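You operate a simulated robot arm through the tools that you are given. There is no shell and no other tool.

Carry out the task below with a simulated robot arm. There is one attempt and no reset: what you move stays moved.

JOB
Seat the green disc, grease its top and stand the stem on it.
Fine: in the valve body; use the orange pad and the grease tin, and put the pad back. Set down upright: orange pad. A coat counts when it lies all over at full strength: go over it till it gets no stronger.

It is judged by the outcome, as a careful person would: the job done as asked, and still so three seconds after it is handed in. It fails if anything else is knocked over, pushed out of place, dropped, spilled or broken.

ROBOT AND FRAMES
A 6-joint arm with a two-finger parallel gripper, fixed in place. Base frame: the origin is on the floor under the middle of its stand, x ahead of it, y to its left, z up; the work surface is at about z = 0.84. Lengths are in m, angles in rad, forces in N, time in s.
With the tool pointing down near the work surface it reaches from about 0.24 to 0.64 m from the base axis. Its first joint turns from -1.152 to 1.152 rad. Payload 2.7 kg.
The TCP is the grasp point between the finger pads, 0.023 m short of the fingertips. In the tool frame z runs along the fingers and y along their closing line. Largest opening 0.094 m; finger width 0.038, thickness 0.01; the body of the gripper, 0.054 by 0.096 m, starts 0.039 m behind the TCP.
Orientation is told as [roll, pitch, yaw] about the base's x, y, z axes, in that order, counted from this pose: with the fingers straight down and closing along the base's y, the tool's x points along the base's -x, its y along +y and its z along -z.

CONTROLS
- The arm moves only by the tool arm_command. Its argument "series" is a list of rows, each a list of 7 numbers: the shift along the tool's x, y, z in m, then the turn, a rotation vector about the tool's x, y, z in rad, then the gripper command, from -1 (fully open) to 1 (shut), values between in proportion. In form: [[tx, ty, tz, rx, ry, rz, jaw], ...]. A call has 1 to 20 rows; each row shifts and turns the commanded pose from where the row before left it, along the tool's axes as they then stand. A row lasts 0.2 s, in which the tool goes at most 0.05 m and 0.15 rad; a call with a longer step from one row to the next is refused whole, and so is a gripper value outside its range. A pose out of reach is approached as far as the arm can. The call stops where the force on the tool passes 70 N (or 10 N more than at its start, if that is more) or the arm is blocked; 0.2 s more then pass. The fingers move at their own pace (about 0.045 m/s each) and stop on an object; they squeeze with about 43 N. The grip force told is the motor's: it shows also when the fingers shut on nothing. Time passes only in rows, and 0.2 s behind the last, so rows that do not move let the fingers close. It gives the time, the measured TCP pose, the force on the tool (base axes), the opening and the grip force at its end, in the units of the frame above (readings bear some noise), with the torque about the TCP (base axes, N m) and any sound that the robot's microphone picked up.
- Cameras (640 x 400 px; columns grow to the right, rows downward): "scene" is fixed at [0.0789, -0.4324, 1.4086]; the picture's right is [0.74, -0.67, 0.00], its down [-0.35, -0.38, -0.86] and it looks along [0.57, 0.64, -0.52] (base axes); focal length 313 px, centre (320, 200). "wrist" rides on the gripper at [0.086, 0.016, -0.074] in the tool frame; the picture's right is [-0.18, 0.98, 0.00], its down [-0.58, -0.11, -0.81] and it looks along [-0.79, -0.15, 0.59] (tool axes); focal length 243 px, centre (320, 200). There is no depth. A picture from a camera that has moved, and an enlarged one, comes with that camera's place and axes in the base frame and with its lens.
- camera(camera): a new picture of that camera. The clock stands still meanwhile.
- inspect(camera, box): a new picture of the part [left, top, right, bottom] of that camera's present view, enlarged. The clock stands still meanwhile.
- job_done(): hands the job in; it is judged then, once.

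Places have to be worked out from the pictures, the camera data and where the tool is seen. Open the gripper and draw the arm clear of the work before you hand the job in, unless the task says otherwise.

The tools are called after "Emit:" as a command line: name --pt "numbers of a row" for each row, then --argument value for the rest, lists and objects as JSON in quotes. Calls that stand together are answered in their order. arm_command: Moves the arm, as the interface text tells. Its arguments: {"type":"object","properties":{"series":{"type":"array","items":{"type":"array","items":{"type":"number"}}}},"required":["series"]} The other tools are called the same way: camera (camera) takes a picture; inspect (camera, box) takes an enlarged picture of a part of a camera's view; job_done () hands the job in.

At the start:

```text
time_s: 0.0
tool_pos: [0.4115, 0.2219, 1.0772]
tcp_rot: [0.0, -0.001, 0.0]
ft_force: [0.5, -0.4, -0.4]
ft_torque: [0.03, 0.0, 0.02]
finger_gap: 0.0941
grasp_force: 0.0
```

scene: 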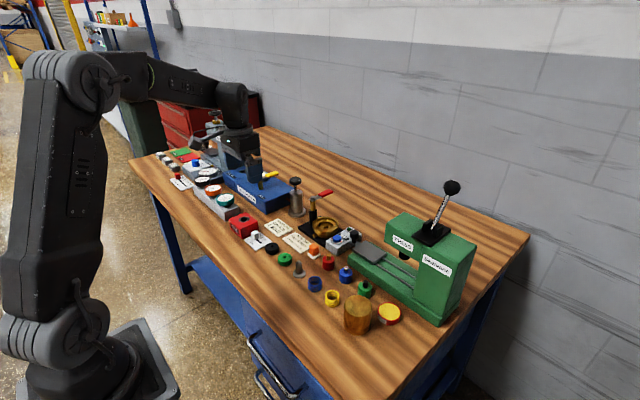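
wrist: 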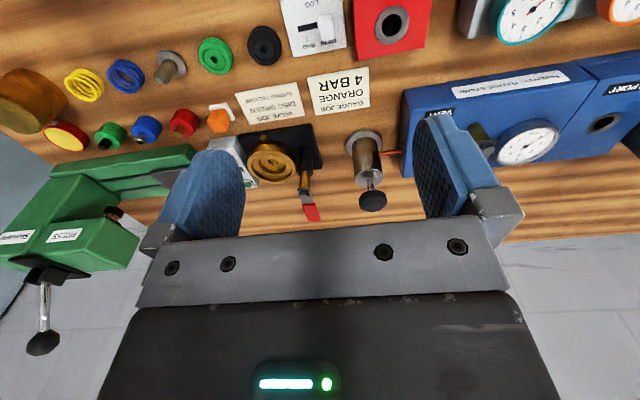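

I start by looking closely at the parts of the bench from both cameras.

Emit:
inspect --camera "scene" --box '[230, 170, 430, 340]'

Emit:
inspect --camera "wrist" --box '[0, 0, 320, 200]'

Emit:
inspect --camera "wrist" --box '[200, 60, 420, 220]'

```text
2.35 times, centred on (330, 255) of scene
camera zoom: at [0.0789, -0.4324, 1.4086], right [0.74, -0.67, 0.0], down [-0.35, -0.38, -0.86], along [0.57, 0.64, -0.52], focal length 736 px, centre (296, 71)
```

zoom: 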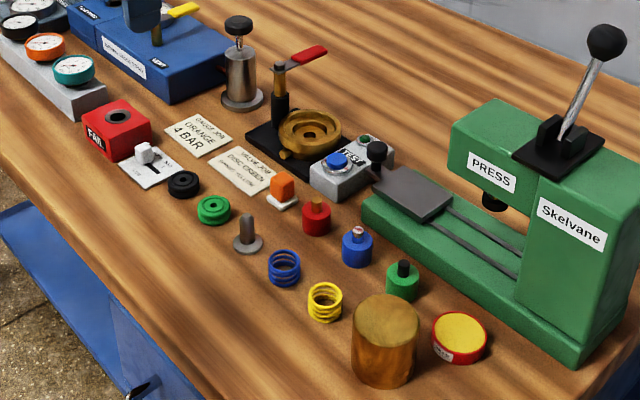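

```text
2.00 times, centred on (160, 100) of wrist
camera zoom: at [0.3232, 0.2388, 1.1519], right [0.18, 0.98, 0.0], down [0.58, -0.11, 0.81], along [0.79, -0.15, -0.59], focal length 485 px, centre (640, 400)
```

zoom: 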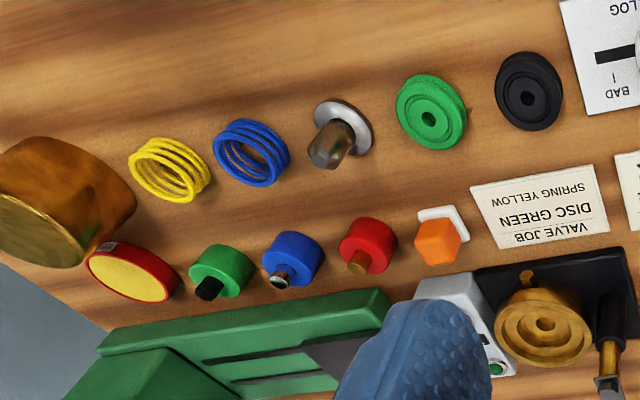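

```text
2.50 times, centred on (310, 140) of wrist
camera zoom: at [0.3232, 0.2388, 1.1519], right [0.18, 0.98, 0.0], down [0.58, -0.11, 0.81], along [0.79, -0.15, -0.59], focal length 606 px, centre (345, 350)
```

zoom: 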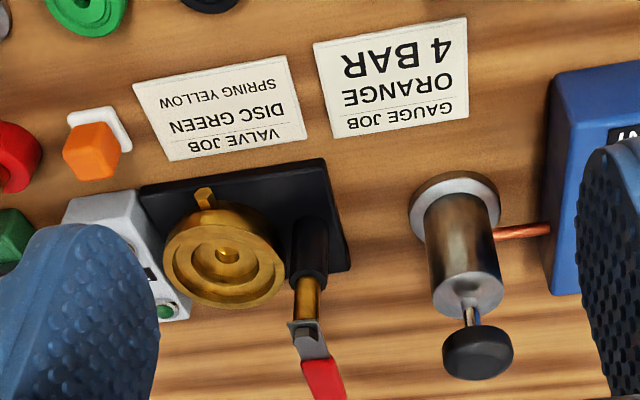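

The green disc lies near (0.427, 0.094) and the valve body near (0.585, 0.11). I now look closer at the pad, tin, stem and valve body.

Emit:
inspect --camera "scene" --box '[330, 285, 410, 335]'

Emit:
inspect --camera "scene" --box '[260, 220, 340, 285]'

Emit:
inspect --camera "scene" --box '[300, 195, 380, 260]'

Emit:
inspect --camera "scene" --box '[150, 130, 310, 230]'

```text
8.00 times, centred on (370, 310) of scene
camera zoom: at [0.0789, -0.4324, 1.4086], right [0.74, -0.67, 0.0], down [-0.35, -0.38, -0.86], along [0.57, 0.64, -0.52], focal length 2503 px, centre (-80, -680)
```

zoom: 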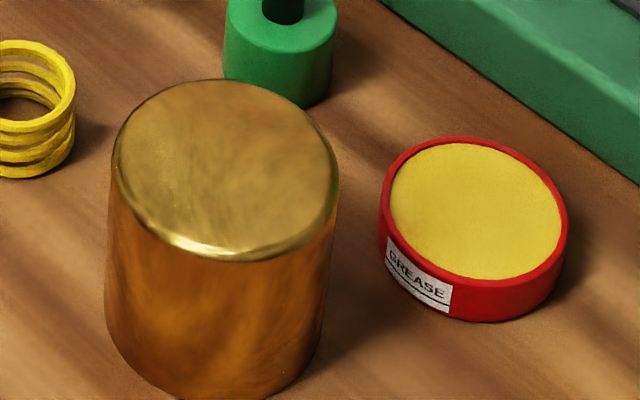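

```text
6.15 times, centred on (300, 252) of scene
camera zoom: at [0.0789, -0.4324, 1.4086], right [0.74, -0.67, 0.0], down [-0.35, -0.38, -0.86], along [0.57, 0.64, -0.52], focal length 1925 px, centre (443, -123)
```

zoom: 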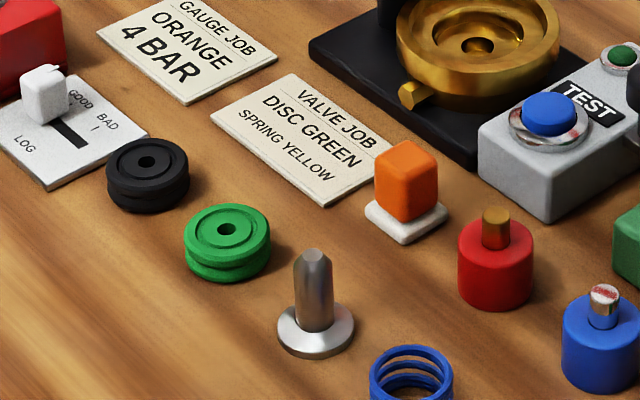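

```text
6.15 times, centred on (340, 228) of scene
camera zoom: at [0.0789, -0.4324, 1.4086], right [0.74, -0.67, 0.0], down [-0.35, -0.38, -0.86], along [0.57, 0.64, -0.52], focal length 1925 px, centre (197, 31)
```

zoom: 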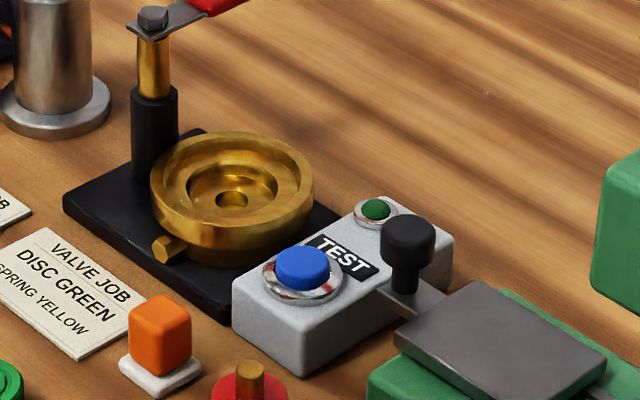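

```text
4.00 times, centred on (230, 180) of scene
camera zoom: at [0.0789, -0.4324, 1.4086], right [0.74, -0.67, 0.0], down [-0.35, -0.38, -0.86], along [0.57, 0.64, -0.52], focal length 1251 px, centre (680, 280)
```

zoom: 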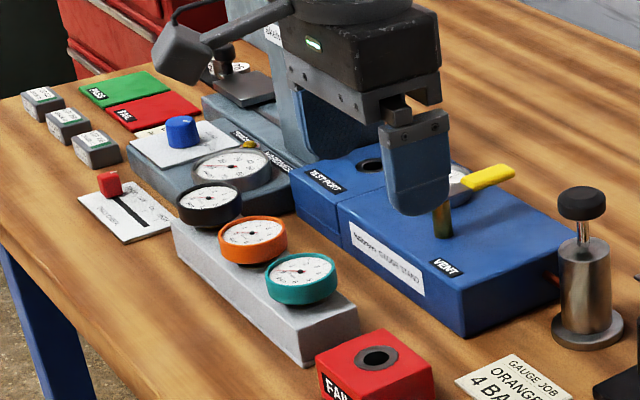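

The stem (about 0.425, 0.031), pad (0.498, 0.059), tin (0.493, -0.195) and valve body (0.585, 0.11) are all located roughly. The lever column near (0.582, 0.160) is about 0.945 high, so over the valve I want the fingers closing along x with the camera on the -y side. I move above the disc and turn the tool +90° in yaw.

Emit:
arm_command --pt "-0.004 -0.032 0.02 0 0 0 -0.277" --pt "-0.004 -0.032 0.02 0 0 0 -0.277" --pt "-0.004 -0.032 0.02 0 0 0 -0.277" --pt "-0.004 -0.032 0.02 0 0 0 -0.277" --pt "0 0 0 0 0 -0.1428 -0.277" --pt "0 0 0 0 0 -0.1428 -0.277" --pt "0 0 0 0 0 -0.1428 -0.277" --pt "0 0 0 0 0 -0.1428 -0.277" --pt "0 0 0 0 0 -0.1428 -0.277" --pt "0 0 0 0 0 -0.1428 -0.277" --pt "0 0 0 0 0 -0.1428 -0.277" --pt "0 0 0 0 0 -0.1428 -0.277" --pt "0 0 0 0 0 -0.1428 -0.277" --pt "0 0 0 0 0 -0.1428 -0.277" --pt "0 0 0 0 0 -0.1428 -0.277" --pt "0 0 0 0 0 0 -0.277"

```text
time_s: 3.4
tool_pos: [0.4282, 0.0938, 0.9969]
tcp_rot: [0.0, 0.0, 1.573]
ft_force: [1.2, 0.7, 0.1]
ft_torque: [-0.01, -0.01, -0.01]
finger_gap: 0.0603
grasp_force: 0.0
```

The tool is now at yaw 1.573 above the disc. I take pictures to refine the disc's place.

Emit:
camera --camera "wrist"

Emit:
camera --camera "scene"

```text
taken
camera wrist: at [0.41, 0.008, 1.0718], right [-0.98, 0.18, 0.0], down [0.11, 0.58, 0.81], along [0.15, 0.79, -0.59], focal length 243 px, centre (320, 200)
```

wrist: 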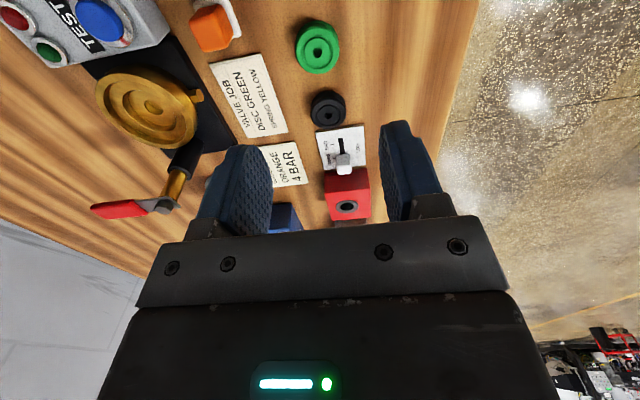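

```text
taken
```

scene: 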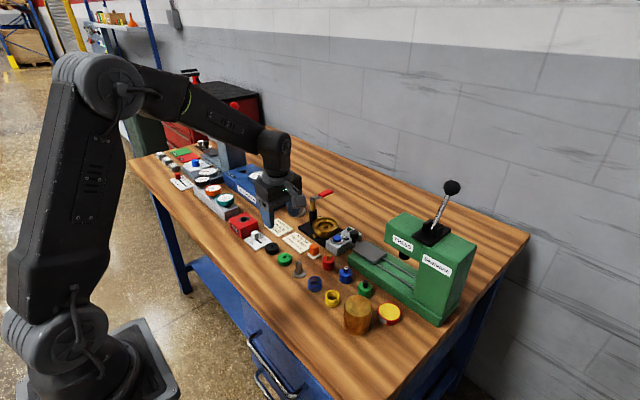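

The disc computes to about (0.428, 0.092). I zoom in on the disc and on the valve body from here.

Emit:
inspect --camera "wrist" --box '[280, 0, 376, 60]'

Emit:
inspect --camera "wrist" --box '[70, 50, 230, 150]'

```text
6.67 times, centred on (328, 30) of wrist
camera zoom: at [0.41, 0.008, 1.0718], right [-0.98, 0.18, 0.0], down [0.11, 0.58, 0.81], along [0.15, 0.79, -0.59], focal length 1618 px, centre (267, 1333)
```

zoom: 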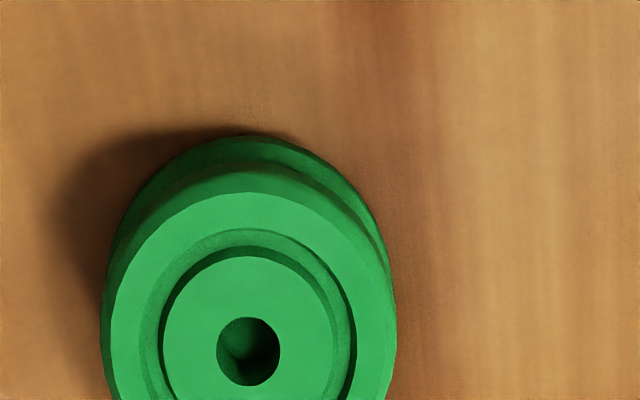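

```text
4.00 times, centred on (150, 100) of wrist
camera zoom: at [0.41, 0.008, 1.0718], right [-0.98, 0.18, 0.0], down [0.11, 0.58, 0.81], along [0.15, 0.79, -0.59], focal length 970 px, centre (1000, 600)
```

zoom: 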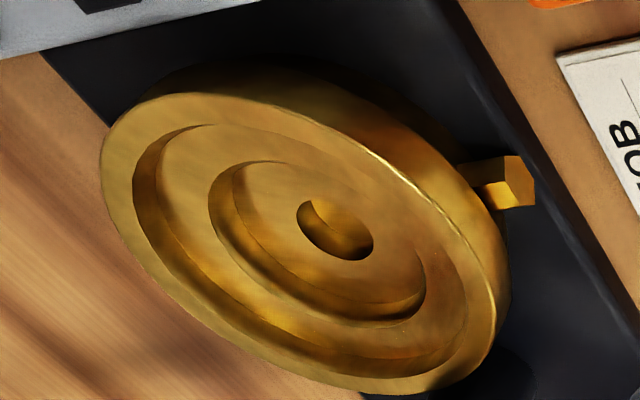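

The disc has a ring groove and a centre hole; the body has an upper step and an inner recess. I move over the valve body at the same height to measure it from above.

Emit:
arm_command --pt "-0.004 -0.0392 0 0 0 0 -0.277" --pt "-0.004 -0.0392 0 0 0 0 -0.277" --pt "-0.004 -0.0392 0 0 0 0 -0.277" --pt "-0.004 -0.0392 0 0 0 0 -0.277" --pt "0 0 0 0 0 0 -0.277"

Emit:
camera --camera "wrist"

Emit:
inspect --camera "wrist" --box '[240, 0, 400, 100]'

```text
time_s: 4.6
tool_pos: [0.583, 0.1101, 0.9978]
tcp_rot: [0.001, -0.001, 1.573]
ft_force: [-0.1, -0.2, 0.5]
ft_torque: [0.0, -0.01, 0.0]
finger_gap: 0.0599
grasp_force: 0.1
```

```text
taken
camera wrist: at [0.5663, 0.0237, 1.0722], right [-0.98, 0.18, 0.0], down [0.11, 0.58, 0.81], along [0.15, 0.79, -0.59], focal length 243 px, centre (320, 200)
```

wrist: 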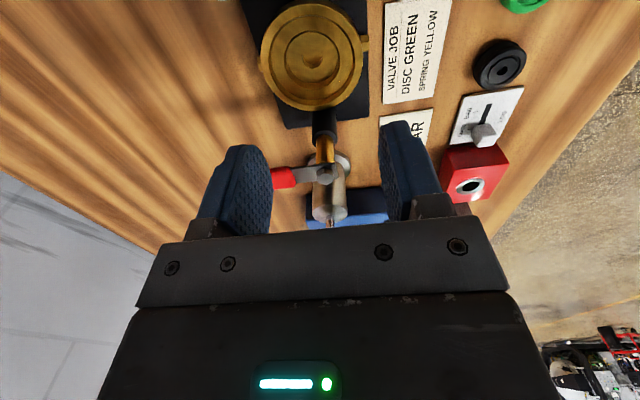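

```text
4.00 times, centred on (320, 50) of wrist
camera zoom: at [0.5663, 0.0237, 1.0722], right [-0.98, 0.18, 0.0], down [0.11, 0.58, 0.81], along [0.15, 0.79, -0.59], focal length 970 px, centre (320, 800)
```

zoom: 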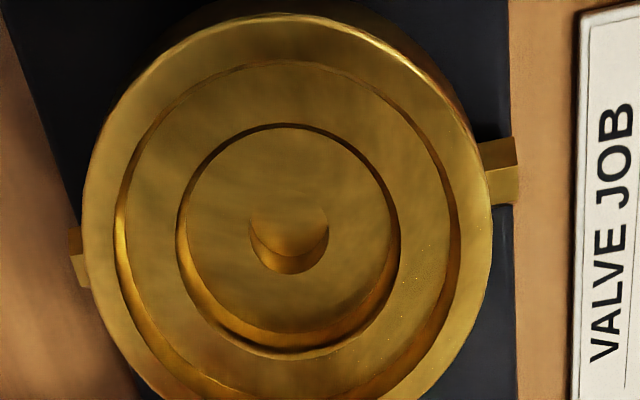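

The inner recess centre comes out near (0.589, 0.112), depending on height. I take a scene zoom to triangulate the heights of the rim and recess.

Emit:
inspect --camera "scene" --box '[302, 206, 358, 246]'

Emit:
inspect --camera "scene" --box '[268, 240, 324, 280]'

```text
10.00 times, centred on (330, 226) of scene
camera zoom: at [0.0789, -0.4324, 1.4086], right [0.74, -0.67, 0.0], down [-0.35, -0.38, -0.86], along [0.57, 0.64, -0.52], focal length 3128 px, centre (220, -60)
```

zoom: 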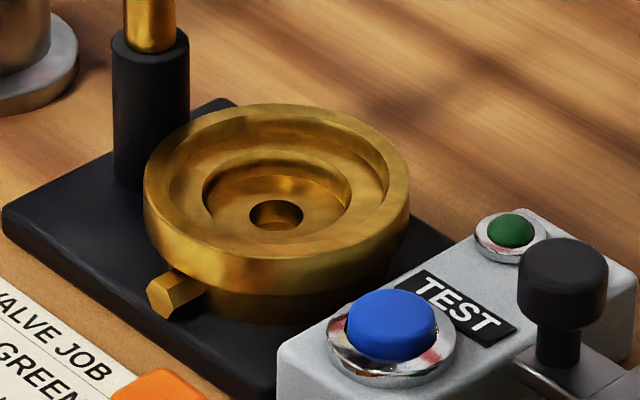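

```text
10.00 times, centred on (296, 260) of scene
camera zoom: at [0.0789, -0.4324, 1.4086], right [0.74, -0.67, 0.0], down [-0.35, -0.38, -0.86], along [0.57, 0.64, -0.52], focal length 3128 px, centre (560, -400)
```

zoom: 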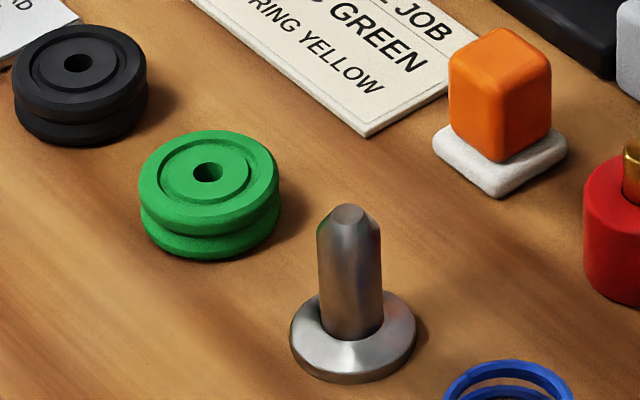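

Triangulated: valve rim z≈0.877, step ≈0.872, recess floor ≈0.865, axis about (0.5885, 0.1105); disc at (0.429, 0.0965), top ≈0.8535, Ø≈37 mm. I go back over the disc and come down to just above it for a check.

Emit:
arm_command --pt "0.0034 0.0385 0 0 0 0 -0.277" --pt "0.0034 0.0385 0 0 0 0 -0.277" --pt "0.0034 0.0385 0 0 0 0 -0.277" --pt "0.0034 0.0385 0 0 0 0 -0.277" --pt "0 0 0.03 0 0 0 -0.277" --pt "0 0 0.03 0 0 0 -0.277" --pt "0 0 0.03 0 0 0 -0.277" --pt "0 0 0.022 0 0 0 -0.277" --pt "0 0 0 0 0 0 -0.277"

Emit:
camera --camera "wrist"

Emit:
inspect --camera "scene" --box '[260, 200, 340, 285]'

```text
time_s: 6.6
tool_pos: [0.4303, 0.0953, 0.8842]
tcp_rot: [0.001, 0.0, 1.571]
ft_force: [0.6, 0.5, 0.0]
ft_torque: [-0.01, 0.02, -0.02]
finger_gap: 0.0603
grasp_force: 0.2
```

```text
taken
camera wrist: at [0.4127, 0.0101, 0.9595], right [-0.98, 0.18, 0.0], down [0.11, 0.58, 0.81], along [0.15, 0.79, -0.59], focal length 243 px, centre (320, 200)
```

wrist: 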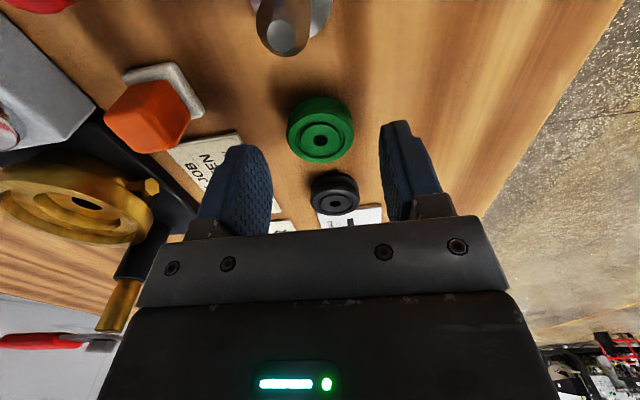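

```text
4.71 times, centred on (300, 242) of scene
camera zoom: at [0.0789, -0.4324, 1.4086], right [0.74, -0.67, 0.0], down [-0.35, -0.38, -0.86], along [0.57, 0.64, -0.52], focal length 1472 px, centre (414, 0)
```

zoom: 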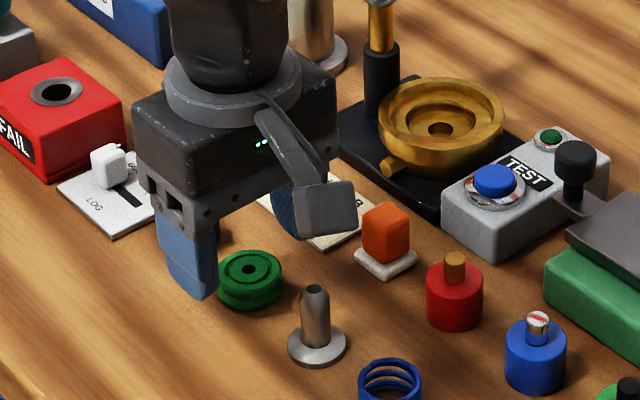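

The disc computes to (0.4285, 0.097), the TCP is 1–2 mm off. I correct it, lower so that the tips hold only the top ~4 mm of the disc, and close.

Emit:
arm_command --pt "-0.0015 0.0015 0.006 0 0 0 -0.277" --pt "0 0 0.0057 0 0 0 -0.277" --pt "0 0 0 0 0 0 -0.277" --pt "0 0 0 0 0 0 1" --pt "0 0 0 0 0 0 1" --pt "0 0 0 0 0 0 1" --pt "0 0 0 0 0 0 1"

Emit:
inspect --camera "wrist" --box '[220, 80, 440, 220]'

Emit:
inspect --camera "scene" --box '[260, 230, 320, 280]'

```text
time_s: 8.2
tool_pos: [0.4274, 0.0992, 0.8744]
tcp_rot: [0.0, -0.001, 1.57]
ft_force: [1.0, 0.5, 0.1]
ft_torque: [-0.01, 0.01, 0.03]
finger_gap: 0.0338
grasp_force: 42.9
```

```text
2.86 times, centred on (330, 150) of wrist
camera zoom: at [0.4111, 0.0118, 0.9483], right [-0.98, 0.18, 0.0], down [0.11, 0.58, 0.81], along [0.15, 0.79, -0.59], focal length 693 px, centre (291, 343)
```

zoom: 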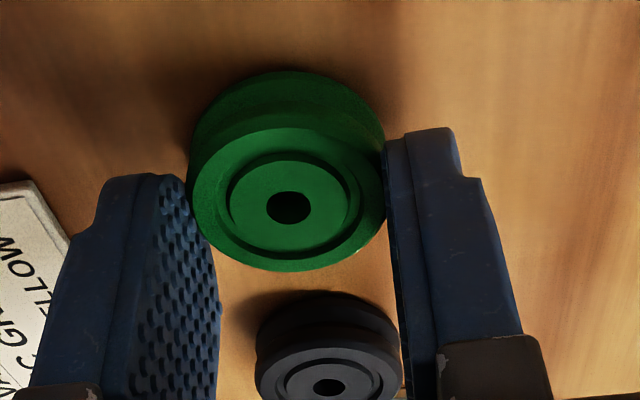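

```text
8.00 times, centred on (290, 255) of scene
camera zoom: at [0.0789, -0.4324, 1.4086], right [0.74, -0.67, 0.0], down [-0.35, -0.38, -0.86], along [0.57, 0.64, -0.52], focal length 2503 px, centre (560, -240)
```

zoom: 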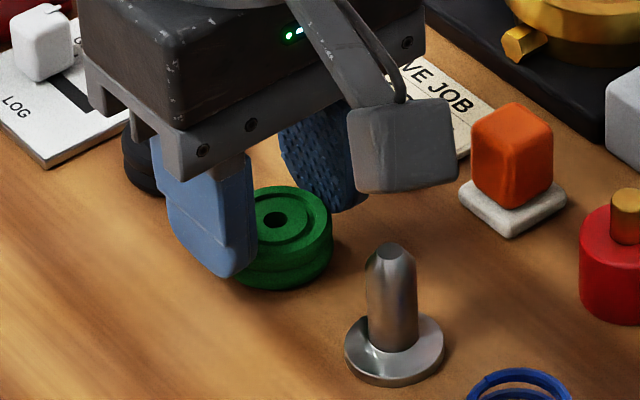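

The fingers have closed on the disc with full grip force, disc centred at about (0.428, 0.098). I lift it a little and check the hold.

Emit:
arm_command --pt "0 0 -0.005 0 0 0 1" --pt "0 0 -0.01 0 0 0 1" --pt "0 0 -0.02 0 0 0 1" --pt "0 0 -0.02 0 0 0 1" --pt "0 0 0 0 0 0 1"

Emit:
inspect --camera "wrist" --box '[220, 80, 440, 220]'

Emit:
inspect --camera "scene" --box '[255, 200, 335, 260]'

```text
time_s: 9.4
tool_pos: [0.4283, 0.0996, 0.9289]
tcp_rot: [0.0, -0.001, 1.571]
ft_force: [0.2, 0.5, 0.2]
ft_torque: [0.01, 0.0, -0.01]
finger_gap: 0.0338
grasp_force: 42.6
```

```text
2.86 times, centred on (330, 150) of wrist
camera zoom: at [0.4107, 0.0124, 1.0035], right [-0.98, 0.18, 0.0], down [0.11, 0.58, 0.81], along [0.15, 0.79, -0.59], focal length 693 px, centre (291, 343)
```

zoom: 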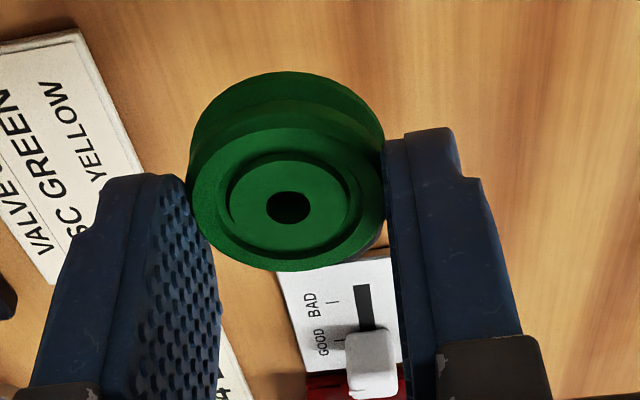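

```text
6.67 times, centred on (295, 230) of scene
camera zoom: at [0.0789, -0.4324, 1.4086], right [0.74, -0.67, 0.0], down [-0.35, -0.38, -0.86], along [0.57, 0.64, -0.52], focal length 2086 px, centre (487, 0)
```

zoom: 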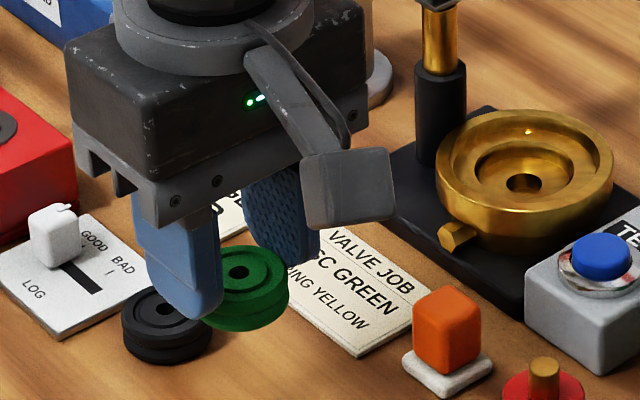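

The disc is held level with about 3 mm of its top in the tips. I carry it over the valve body axis and look before lowering.

Emit:
arm_command --pt "0 0 -0.015 0 0 0 1" --pt "-0.00295 -0.04025 0 0 0 0 1" --pt "-0.00295 -0.04025 0 0 0 0 1" --pt "-0.00295 -0.04025 0 0 0 0 1" --pt "-0.00295 -0.04025 0 0 0 0 1" --pt "0 0 0 0 0 0 1" --pt "0 0 0.015 0 0 0 1" --pt "0 0 0 0 0 0 1"

Emit:
camera --camera "wrist"

Emit:
inspect --camera "wrist" --box '[220, 60, 440, 200]'

Emit:
inspect --camera "scene" --box '[292, 196, 372, 256]'

```text
time_s: 11.2
tool_pos: [0.5897, 0.11, 0.9281]
tcp_rot: [0.001, -0.001, 1.571]
ft_force: [0.6, 0.6, -0.5]
ft_torque: [-0.01, 0.0, 0.01]
finger_gap: 0.0338
grasp_force: 43.1
```

```text
taken
camera wrist: at [0.5723, 0.0236, 1.0031], right [-0.98, 0.18, 0.0], down [0.11, 0.58, 0.81], along [0.15, 0.79, -0.59], focal length 243 px, centre (320, 200)
```

wrist: 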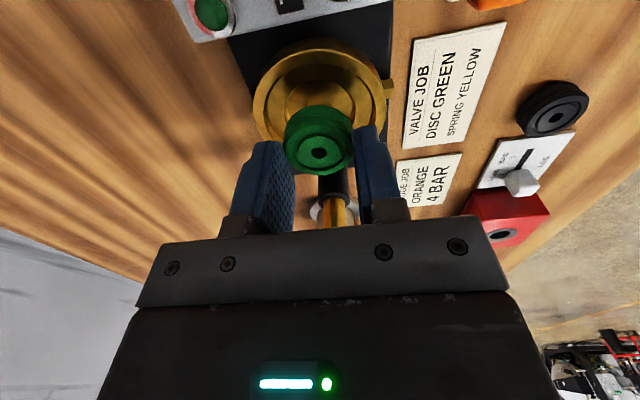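

```text
2.86 times, centred on (330, 130) of wrist
camera zoom: at [0.5723, 0.0236, 1.0031], right [-0.98, 0.18, 0.0], down [0.11, 0.58, 0.81], along [0.15, 0.79, -0.59], focal length 693 px, centre (291, 400)
```

zoom: 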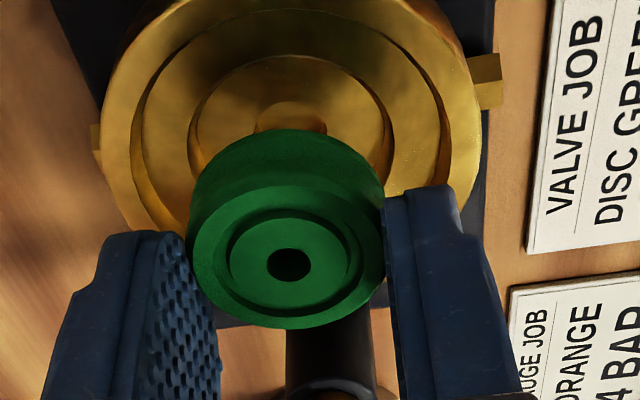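

```text
6.67 times, centred on (332, 226) of scene
camera zoom: at [0.0789, -0.4324, 1.4086], right [0.74, -0.67, 0.0], down [-0.35, -0.38, -0.86], along [0.57, 0.64, -0.52], focal length 2086 px, centre (240, 27)
```

zoom: 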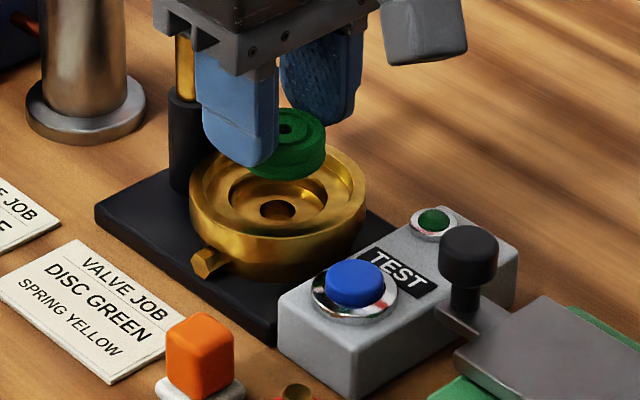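

The disc and recess axes agree to within about 1 mm. I shift by a fraction of a millimetre and lower the disc until its bottom is level with the recess edge, then check from the side.

Emit:
arm_command --pt "-0.0007 0.0005 0.008 0 0 0 1" --pt "0 0 0.007 0 0 0 1" --pt "0 0 0.006 0 0 0 1" --pt "0 0 0 0 0 0 1"

Emit:
inspect --camera "wrist" --box '[220, 60, 440, 200]'

Emit:
inspect --camera "scene" --box '[302, 206, 358, 246]'

```text
time_s: 12.2
tool_pos: [0.5894, 0.1102, 0.9078]
tcp_rot: [-0.001, -0.001, 1.57]
ft_force: [-0.5, -0.4, -0.9]
ft_torque: [0.03, 0.0, 0.03]
finger_gap: 0.0338
grasp_force: 43.1
```

```text
2.86 times, centred on (330, 130) of wrist
camera zoom: at [0.5716, 0.0247, 0.982], right [-0.98, 0.18, 0.0], down [0.11, 0.58, 0.81], along [0.15, 0.79, -0.59], focal length 693 px, centre (291, 400)
```

zoom: 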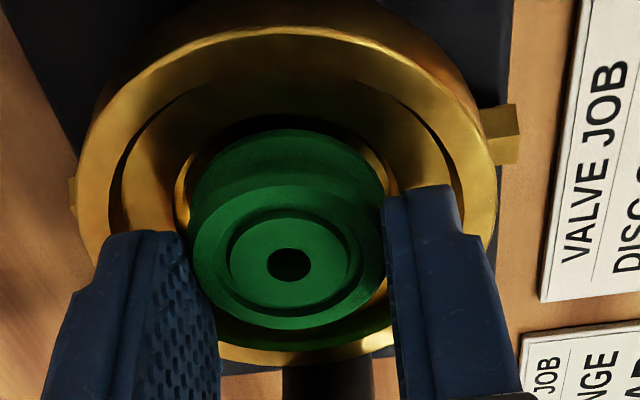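

```text
10.00 times, centred on (330, 226) of scene
camera zoom: at [0.0789, -0.4324, 1.4086], right [0.74, -0.67, 0.0], down [-0.35, -0.38, -0.86], along [0.57, 0.64, -0.52], focal length 3128 px, centre (220, -60)
```

zoom: 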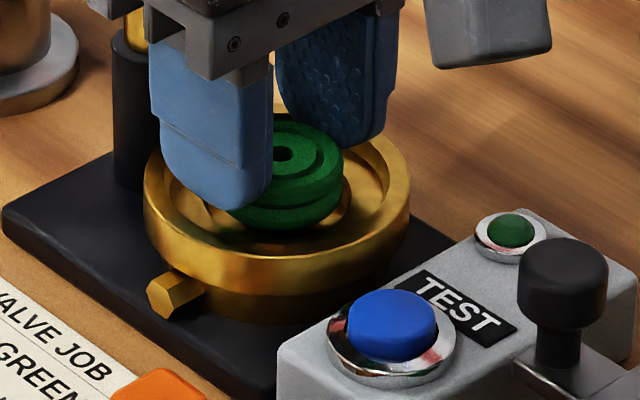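

The disc looks centred over the recess. I lower another 5 mm in small steps, watching the force.

Emit:
arm_command --pt "0 0 0.0025 0 0 0 1" --pt "0 0 0.0025 0 0 0 1" --pt "0 0 0 0 0 0 1"

Emit:
inspect --camera "wrist" --box '[220, 60, 440, 200]'

Emit:
inspect --camera "scene" --box '[302, 206, 358, 246]'

```text
time_s: 13.0
tool_pos: [0.5895, 0.1118, 0.9033]
tcp_rot: [0.001, -0.001, 1.571]
ft_force: [-0.2, -0.2, 0.4]
ft_torque: [-0.03, 0.05, -0.01]
finger_gap: 0.0339
grasp_force: 42.5
```

```text
2.86 times, centred on (330, 130) of wrist
camera zoom: at [0.5713, 0.0246, 0.9771], right [-0.98, 0.18, 0.0], down [0.11, 0.58, 0.81], along [0.15, 0.79, -0.59], focal length 693 px, centre (291, 400)
```

zoom: 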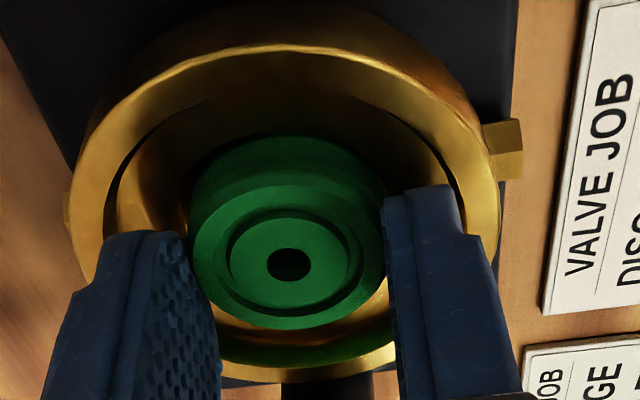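

```text
10.00 times, centred on (330, 226) of scene
camera zoom: at [0.0789, -0.4324, 1.4086], right [0.74, -0.67, 0.0], down [-0.35, -0.38, -0.86], along [0.57, 0.64, -0.52], focal length 3128 px, centre (220, -60)
```

zoom: 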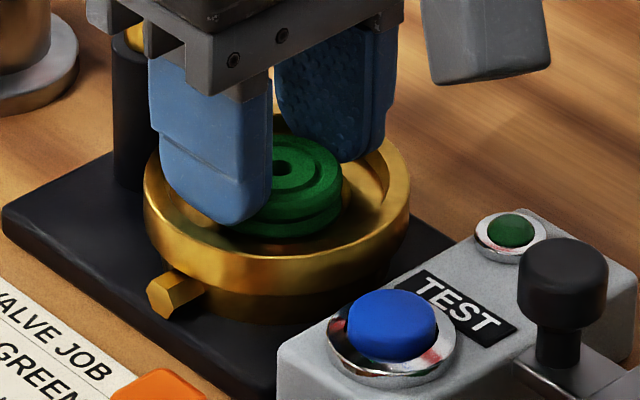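

No contact yet and everything stays centred; the finger ends are rounded, so they can dip slightly inside the rim. I lower 3 mm more in small steps.

Emit:
arm_command --pt "0 0 0.0015 0 0 0 1" --pt "0 0 0.0015 0 0 0 1" --pt "0 0 0 0 0 0 1"

Emit:
inspect --camera "scene" --box '[302, 206, 358, 246]'

Emit:
inspect --camera "wrist" --box '[220, 60, 440, 200]'

```text
time_s: 13.8
tool_pos: [0.5905, 0.1107, 0.9007]
tcp_rot: [-0.005, -0.003, 1.572]
ft_force: [0.5, -2.8, 16.7]
ft_torque: [0.27, 0.49, 0.07]
finger_gap: 0.0336
grasp_force: 43.3
```

```text
10.00 times, centred on (330, 226) of scene
camera zoom: at [0.0786, -0.4325, 1.4086], right [0.74, -0.67, 0.0], down [-0.34, -0.38, -0.86], along [0.57, 0.64, -0.52], focal length 3128 px, centre (220, -60)
```

zoom: 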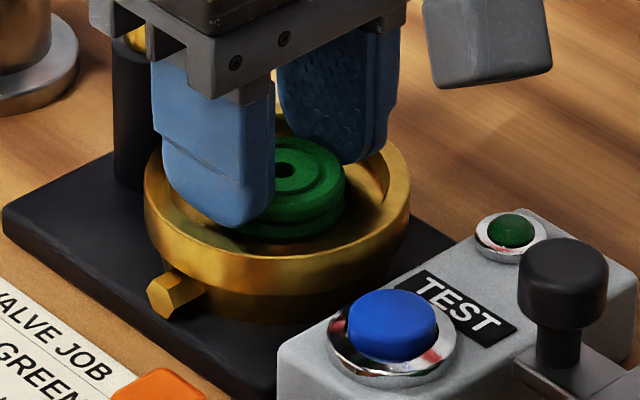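

```text
2.86 times, centred on (330, 130) of wrist
camera zoom: at [0.5718, 0.0244, 0.9761], right [-0.98, 0.18, 0.0], down [0.11, 0.58, 0.81], along [0.15, 0.79, -0.59], focal length 693 px, centre (291, 400)
```

zoom: 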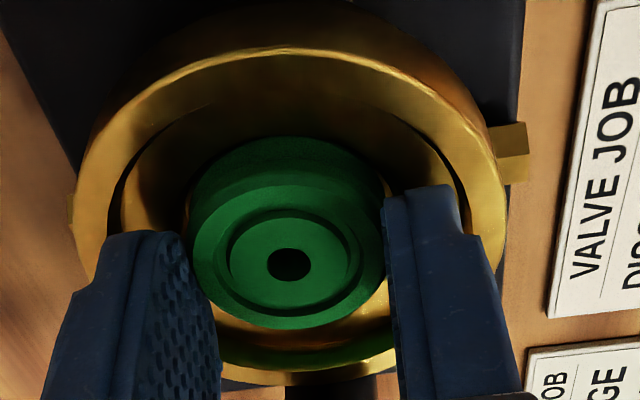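

A 17 N contact at offset (-29, +16) mm shows the -x fingertip's outer corner resting on the rim, so the rim is at z≈0.877 and the disc bottom is ~5 mm into the recess. I raise 2.5 mm to relieve this and open slightly to let the disc down.

Emit:
arm_command --pt "0 0 -0.0025 0 0 0 1" --pt "0 0 0 0 0 0 1" --pt "0 0 0 0 0 0 0.02" --pt "0 0 0 0 0 0 0.02" --pt "0 0 0 0 0 0 0.02"

Emit:
inspect --camera "scene" --box '[302, 206, 358, 246]'

Emit:
inspect --camera "wrist" --box '[220, 60, 440, 200]'

```text
time_s: 15.0
tool_pos: [0.5898, 0.1103, 0.9018]
tcp_rot: [-0.002, -0.002, 1.571]
ft_force: [20.0, -4.0, 3.4]
ft_torque: [-0.05, -0.38, -0.26]
finger_gap: 0.0369
grasp_force: 0.1
```

```text
10.00 times, centred on (330, 226) of scene
camera zoom: at [0.0793, -0.4325, 1.4085], right [0.74, -0.67, 0.0], down [-0.35, -0.38, -0.86], along [0.57, 0.64, -0.52], focal length 3128 px, centre (220, -60)
```

zoom: 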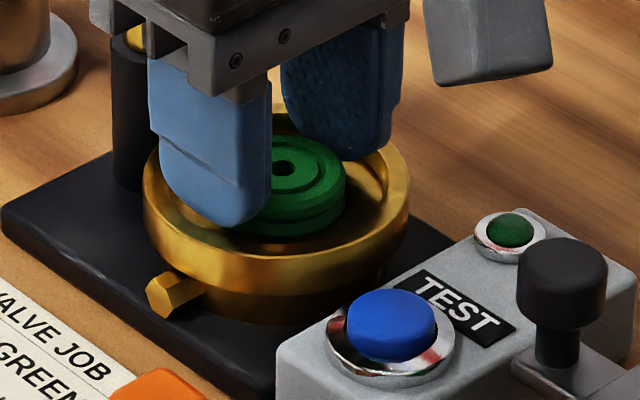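

```text
2.86 times, centred on (330, 130) of wrist
camera zoom: at [0.572, 0.024, 0.9769], right [-0.98, 0.18, 0.0], down [0.11, 0.58, 0.81], along [0.15, 0.79, -0.59], focal length 693 px, centre (291, 400)
```

zoom: 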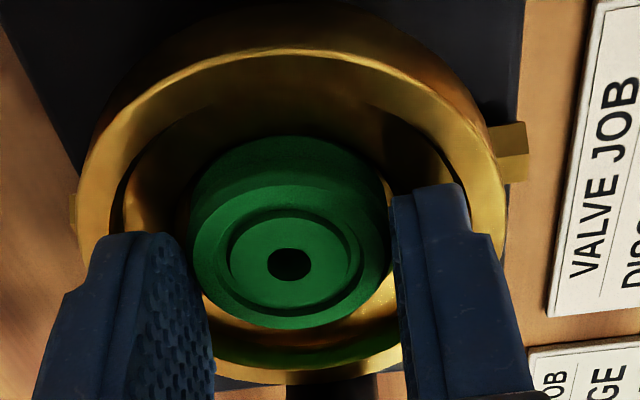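

The fingers were blocked by the bore wall at a 36.9 mm gap (20 N sideways), so the tips are still below the rim and the disc is still lightly held. I relax the opening command to remove the side force and then raise a little.

Emit:
arm_command --pt "0 0 0 0 0 0 0.25" --pt "0 0 0 0 0 0 0.25" --pt "0 0 0 0 0 0 0.25"

Emit:
inspect --camera "wrist" --box '[220, 60, 440, 200]'

```text
time_s: 15.8
tool_pos: [0.5887, 0.1098, 0.9031]
tcp_rot: [-0.002, -0.001, 1.57]
ft_force: [15.3, -7.0, 7.0]
ft_torque: [-0.04, -0.18, -0.07]
finger_gap: 0.0356
grasp_force: 0.7
```

```text
2.86 times, centred on (330, 130) of wrist
camera zoom: at [0.5716, 0.0241, 0.9771], right [-0.98, 0.18, 0.0], down [0.11, 0.58, 0.81], along [0.15, 0.79, -0.59], focal length 693 px, centre (291, 400)
```

zoom: 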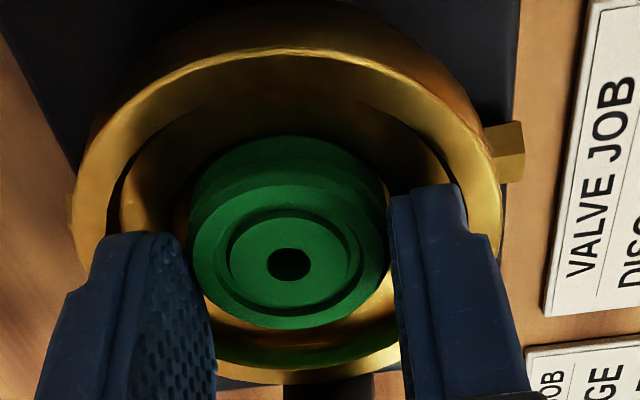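

Some side force remains at the -x tip. I raise 3 mm with this light gap and see whether the disc follows.

Emit:
arm_command --pt "0 0 -0.0015 0 0 0 0.25" --pt "0 0 -0.0015 0 0 0 0.25" --pt "0 0 0 0 0 0 0.25"

Emit:
inspect --camera "wrist" --box '[220, 60, 440, 200]'

Emit:
inspect --camera "scene" --box '[302, 206, 358, 246]'

```text
time_s: 16.6
tool_pos: [0.5875, 0.1118, 0.9049]
tcp_rot: [0.004, -0.001, 1.573]
ft_force: [3.3, 1.4, 0.1]
ft_torque: [0.05, -0.08, 0.06]
finger_gap: 0.0368
grasp_force: 1.9
```

```text
2.86 times, centred on (330, 130) of wrist
camera zoom: at [0.5706, 0.0255, 0.9788], right [-0.98, 0.18, 0.0], down [0.11, 0.58, 0.81], along [0.15, 0.79, -0.59], focal length 693 px, centre (291, 400)
```

zoom: 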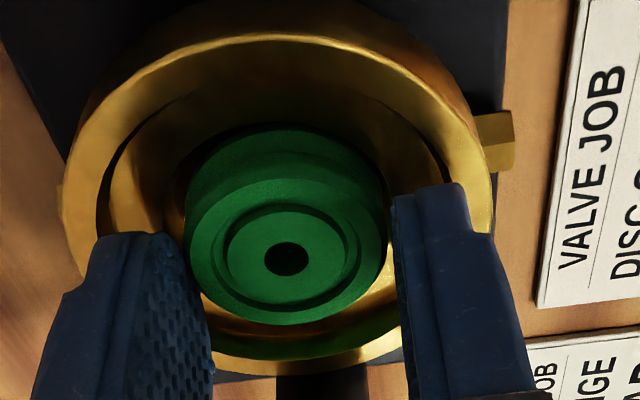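

```text
10.00 times, centred on (330, 226) of scene
camera zoom: at [0.079, -0.4323, 1.4086], right [0.74, -0.67, 0.0], down [-0.35, -0.38, -0.86], along [0.57, 0.64, -0.52], focal length 3128 px, centre (220, -60)
```

zoom: 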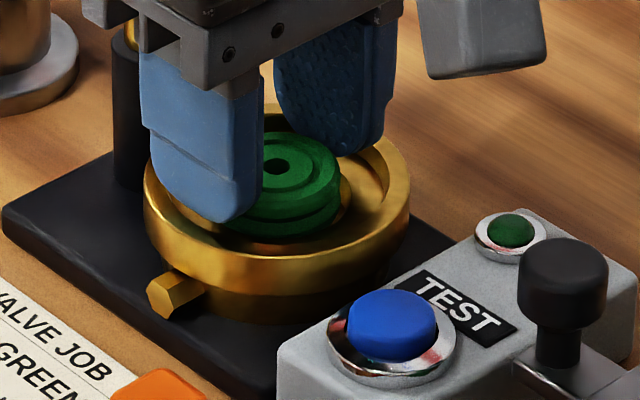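

The disc is still between the tips, about 1.5 mm off toward -x and maybe 2 mm toward -y of the valve axis. I re-grip it firmly, raise 12 mm and measure the alignment again before releasing.

Emit:
arm_command --pt "0 0 0 0 0 0 1" --pt "0 0 0 0 0 0 1" --pt "0 0 -0.004 0 0 0 1" --pt "0 0 -0.004 0 0 0 1" --pt "0 0 -0.004 0 0 0 1" --pt "0 0 0 0 0 0 1"

Emit:
inspect --camera "wrist" --box '[200, 40, 440, 190]'

Emit:
inspect --camera "scene" --box '[302, 206, 358, 246]'

```text
time_s: 18.0
tool_pos: [0.589, 0.1106, 0.9179]
tcp_rot: [-0.001, -0.001, 1.571]
ft_force: [1.0, -0.2, -0.2]
ft_torque: [-0.03, -0.02, 0.0]
finger_gap: 0.0346
grasp_force: 43.0
```

```text
2.67 times, centred on (320, 115) of wrist
camera zoom: at [0.5715, 0.0246, 0.9919], right [-0.98, 0.18, 0.0], down [0.11, 0.58, 0.81], along [0.15, 0.79, -0.59], focal length 647 px, centre (320, 427)
```

zoom: 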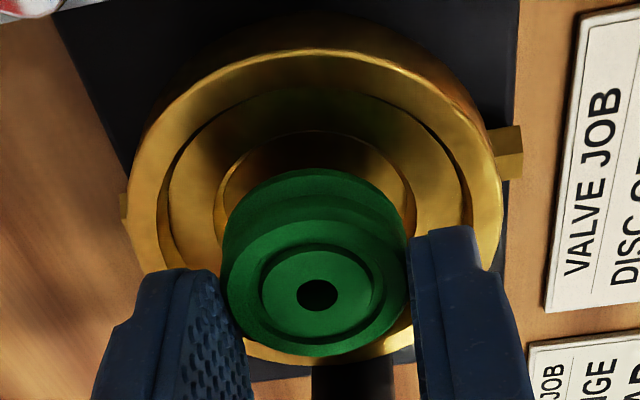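

```text
10.00 times, centred on (330, 226) of scene
camera zoom: at [0.0789, -0.4324, 1.4086], right [0.74, -0.67, 0.0], down [-0.35, -0.38, -0.86], along [0.57, 0.64, -0.52], focal length 3128 px, centre (220, -60)
```

zoom: 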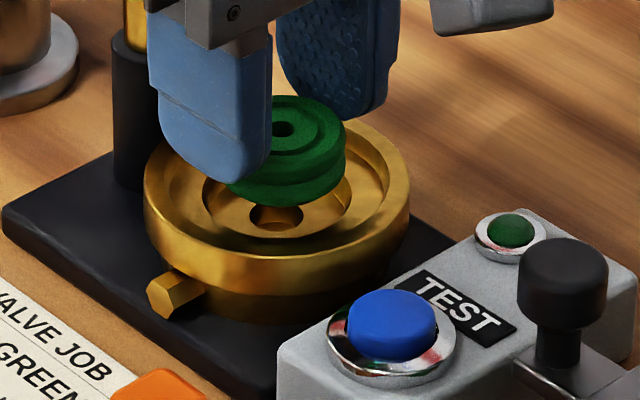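

Disc and valve axis now agree in x; the disc is about 1.5 mm short in y. I shift +1.3 mm in y, lower to just above the rim level and check force.

Emit:
arm_command --pt "-0.0013 0 0.004 0 0 0 1" --pt "0 0 0.004 0 0 0 1" --pt "0 0 0.004 0 0 0 1" --pt "0 0 0.0015 0 0 0 1" --pt "0 0 0 0 0 0 1"

Emit:
inspect --camera "wrist" --box '[200, 40, 440, 190]'

Emit:
inspect --camera "scene" --box '[302, 206, 358, 246]'

```text
time_s: 19.2
tool_pos: [0.5878, 0.1107, 0.9036]
tcp_rot: [0.002, 0.0, 1.572]
ft_force: [0.5, 0.7, -1.0]
ft_torque: [0.0, 0.01, -0.01]
finger_gap: 0.035
grasp_force: 43.0
```

```text
2.67 times, centred on (320, 115) of wrist
camera zoom: at [0.5714, 0.0258, 0.9779], right [-0.98, 0.18, 0.0], down [0.11, 0.58, 0.81], along [0.15, 0.79, -0.59], focal length 647 px, centre (320, 427)
```

zoom: 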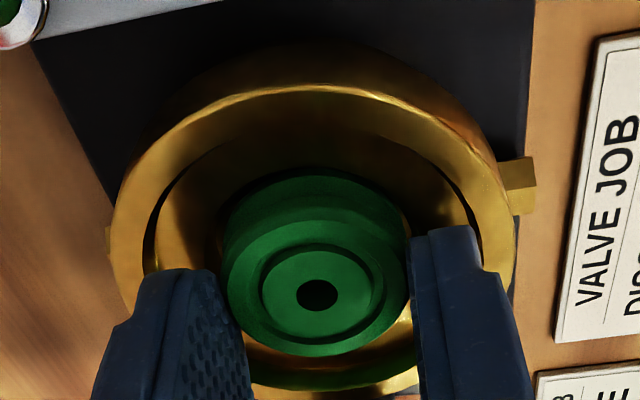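

```text
10.00 times, centred on (330, 226) of scene
camera zoom: at [0.0789, -0.4324, 1.4086], right [0.74, -0.67, 0.0], down [-0.35, -0.38, -0.86], along [0.57, 0.64, -0.52], focal length 3128 px, centre (220, -60)
```

zoom: 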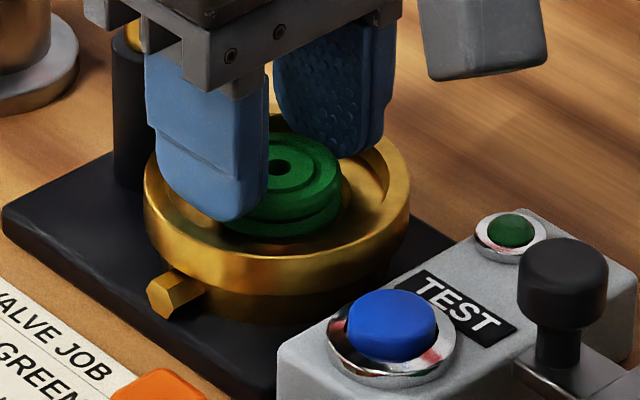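

No contact force and the disc is within about 1 mm of centre by both views. I open the fingers a little to let it drop into the recess.

Emit:
arm_command --pt "0 0 0 0 0 0 0.1" --pt "0 0 0 0 0 0 0.1" --pt "0 0 0 0 0 0 0.1"

Emit:
inspect --camera "wrist" --box '[200, 40, 440, 190]'

Emit:
inspect --camera "scene" --box '[302, 206, 358, 246]'

```text
time_s: 20.0
tool_pos: [0.5884, 0.1116, 0.9038]
tcp_rot: [0.001, 0.001, 1.571]
ft_force: [-0.1, 0.1, -0.3]
ft_torque: [-0.01, 0.01, 0.02]
finger_gap: 0.0422
grasp_force: 0.0
```

```text
2.67 times, centred on (320, 115) of wrist
camera zoom: at [0.5714, 0.0258, 0.9781], right [-0.98, 0.18, 0.0], down [0.11, 0.58, 0.81], along [0.15, 0.79, -0.59], focal length 647 px, centre (320, 427)
```

zoom: 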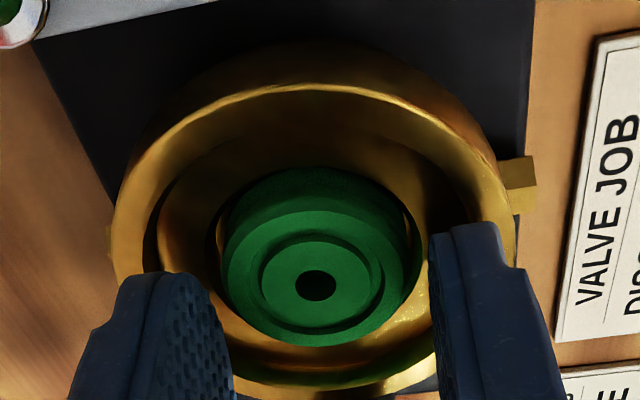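

```text
10.00 times, centred on (330, 226) of scene
camera zoom: at [0.0789, -0.4324, 1.4086], right [0.74, -0.67, 0.0], down [-0.35, -0.38, -0.86], along [0.57, 0.64, -0.52], focal length 3128 px, centre (220, -60)
```

zoom: 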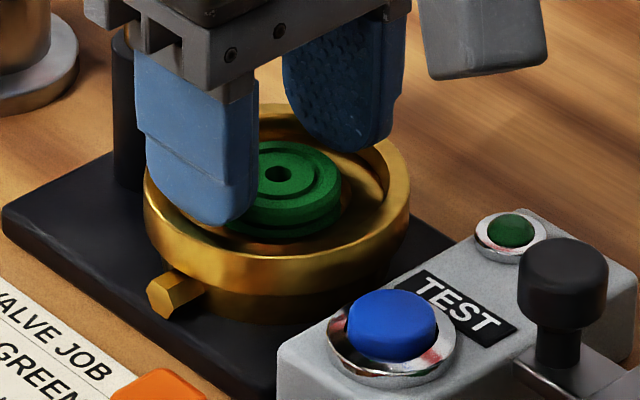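

The disc has dropped level into the recess with no force on the tool. I raise clear and look straight at it.

Emit:
arm_command --pt "0 0 -0.01 0 0 0 0.1" --pt "0 0 -0.03 0 0 0 0.1" --pt "0 0 -0.03 0 0 0 0.1" --pt "0 0 -0.025 0 0 0 0.1" --pt "0 0 0 0 0 0 0.1"

Emit:
inspect --camera "wrist" --box '[240, 0, 400, 100]'

Emit:
inspect --camera "scene" --box '[302, 206, 358, 246]'

```text
time_s: 21.2
tool_pos: [0.588, 0.1109, 0.9997]
tcp_rot: [0.0, 0.001, 1.571]
ft_force: [0.3, 0.3, -0.6]
ft_torque: [0.0, 0.01, 0.0]
finger_gap: 0.0424
grasp_force: 0.0
```

```text
4.00 times, centred on (320, 50) of wrist
camera zoom: at [0.5709, 0.0253, 1.0736], right [-0.98, 0.18, 0.0], down [0.11, 0.58, 0.81], along [0.15, 0.79, -0.59], focal length 970 px, centre (320, 800)
```

zoom: 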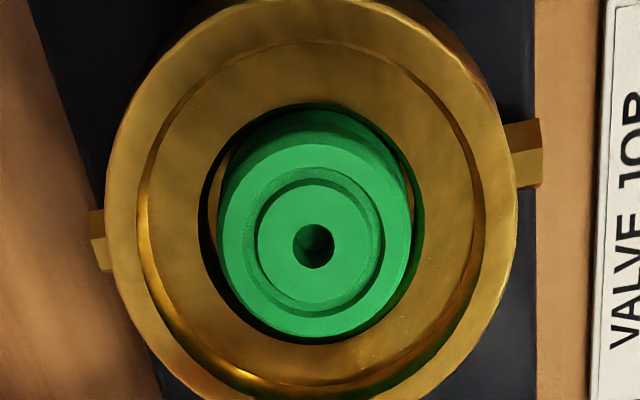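

```text
10.00 times, centred on (330, 226) of scene
camera zoom: at [0.0789, -0.4324, 1.4086], right [0.74, -0.67, 0.0], down [-0.35, -0.38, -0.86], along [0.57, 0.64, -0.52], focal length 3128 px, centre (220, -60)
```

zoom: 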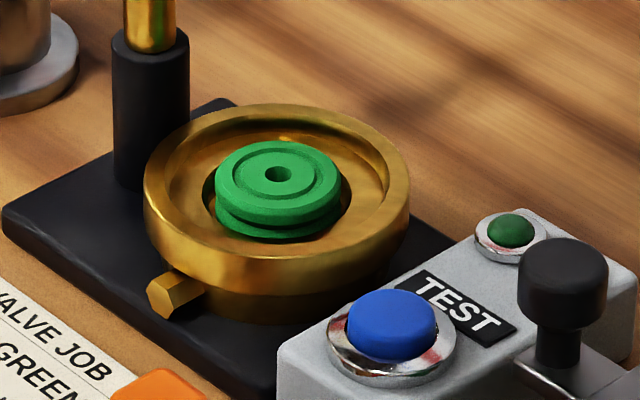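

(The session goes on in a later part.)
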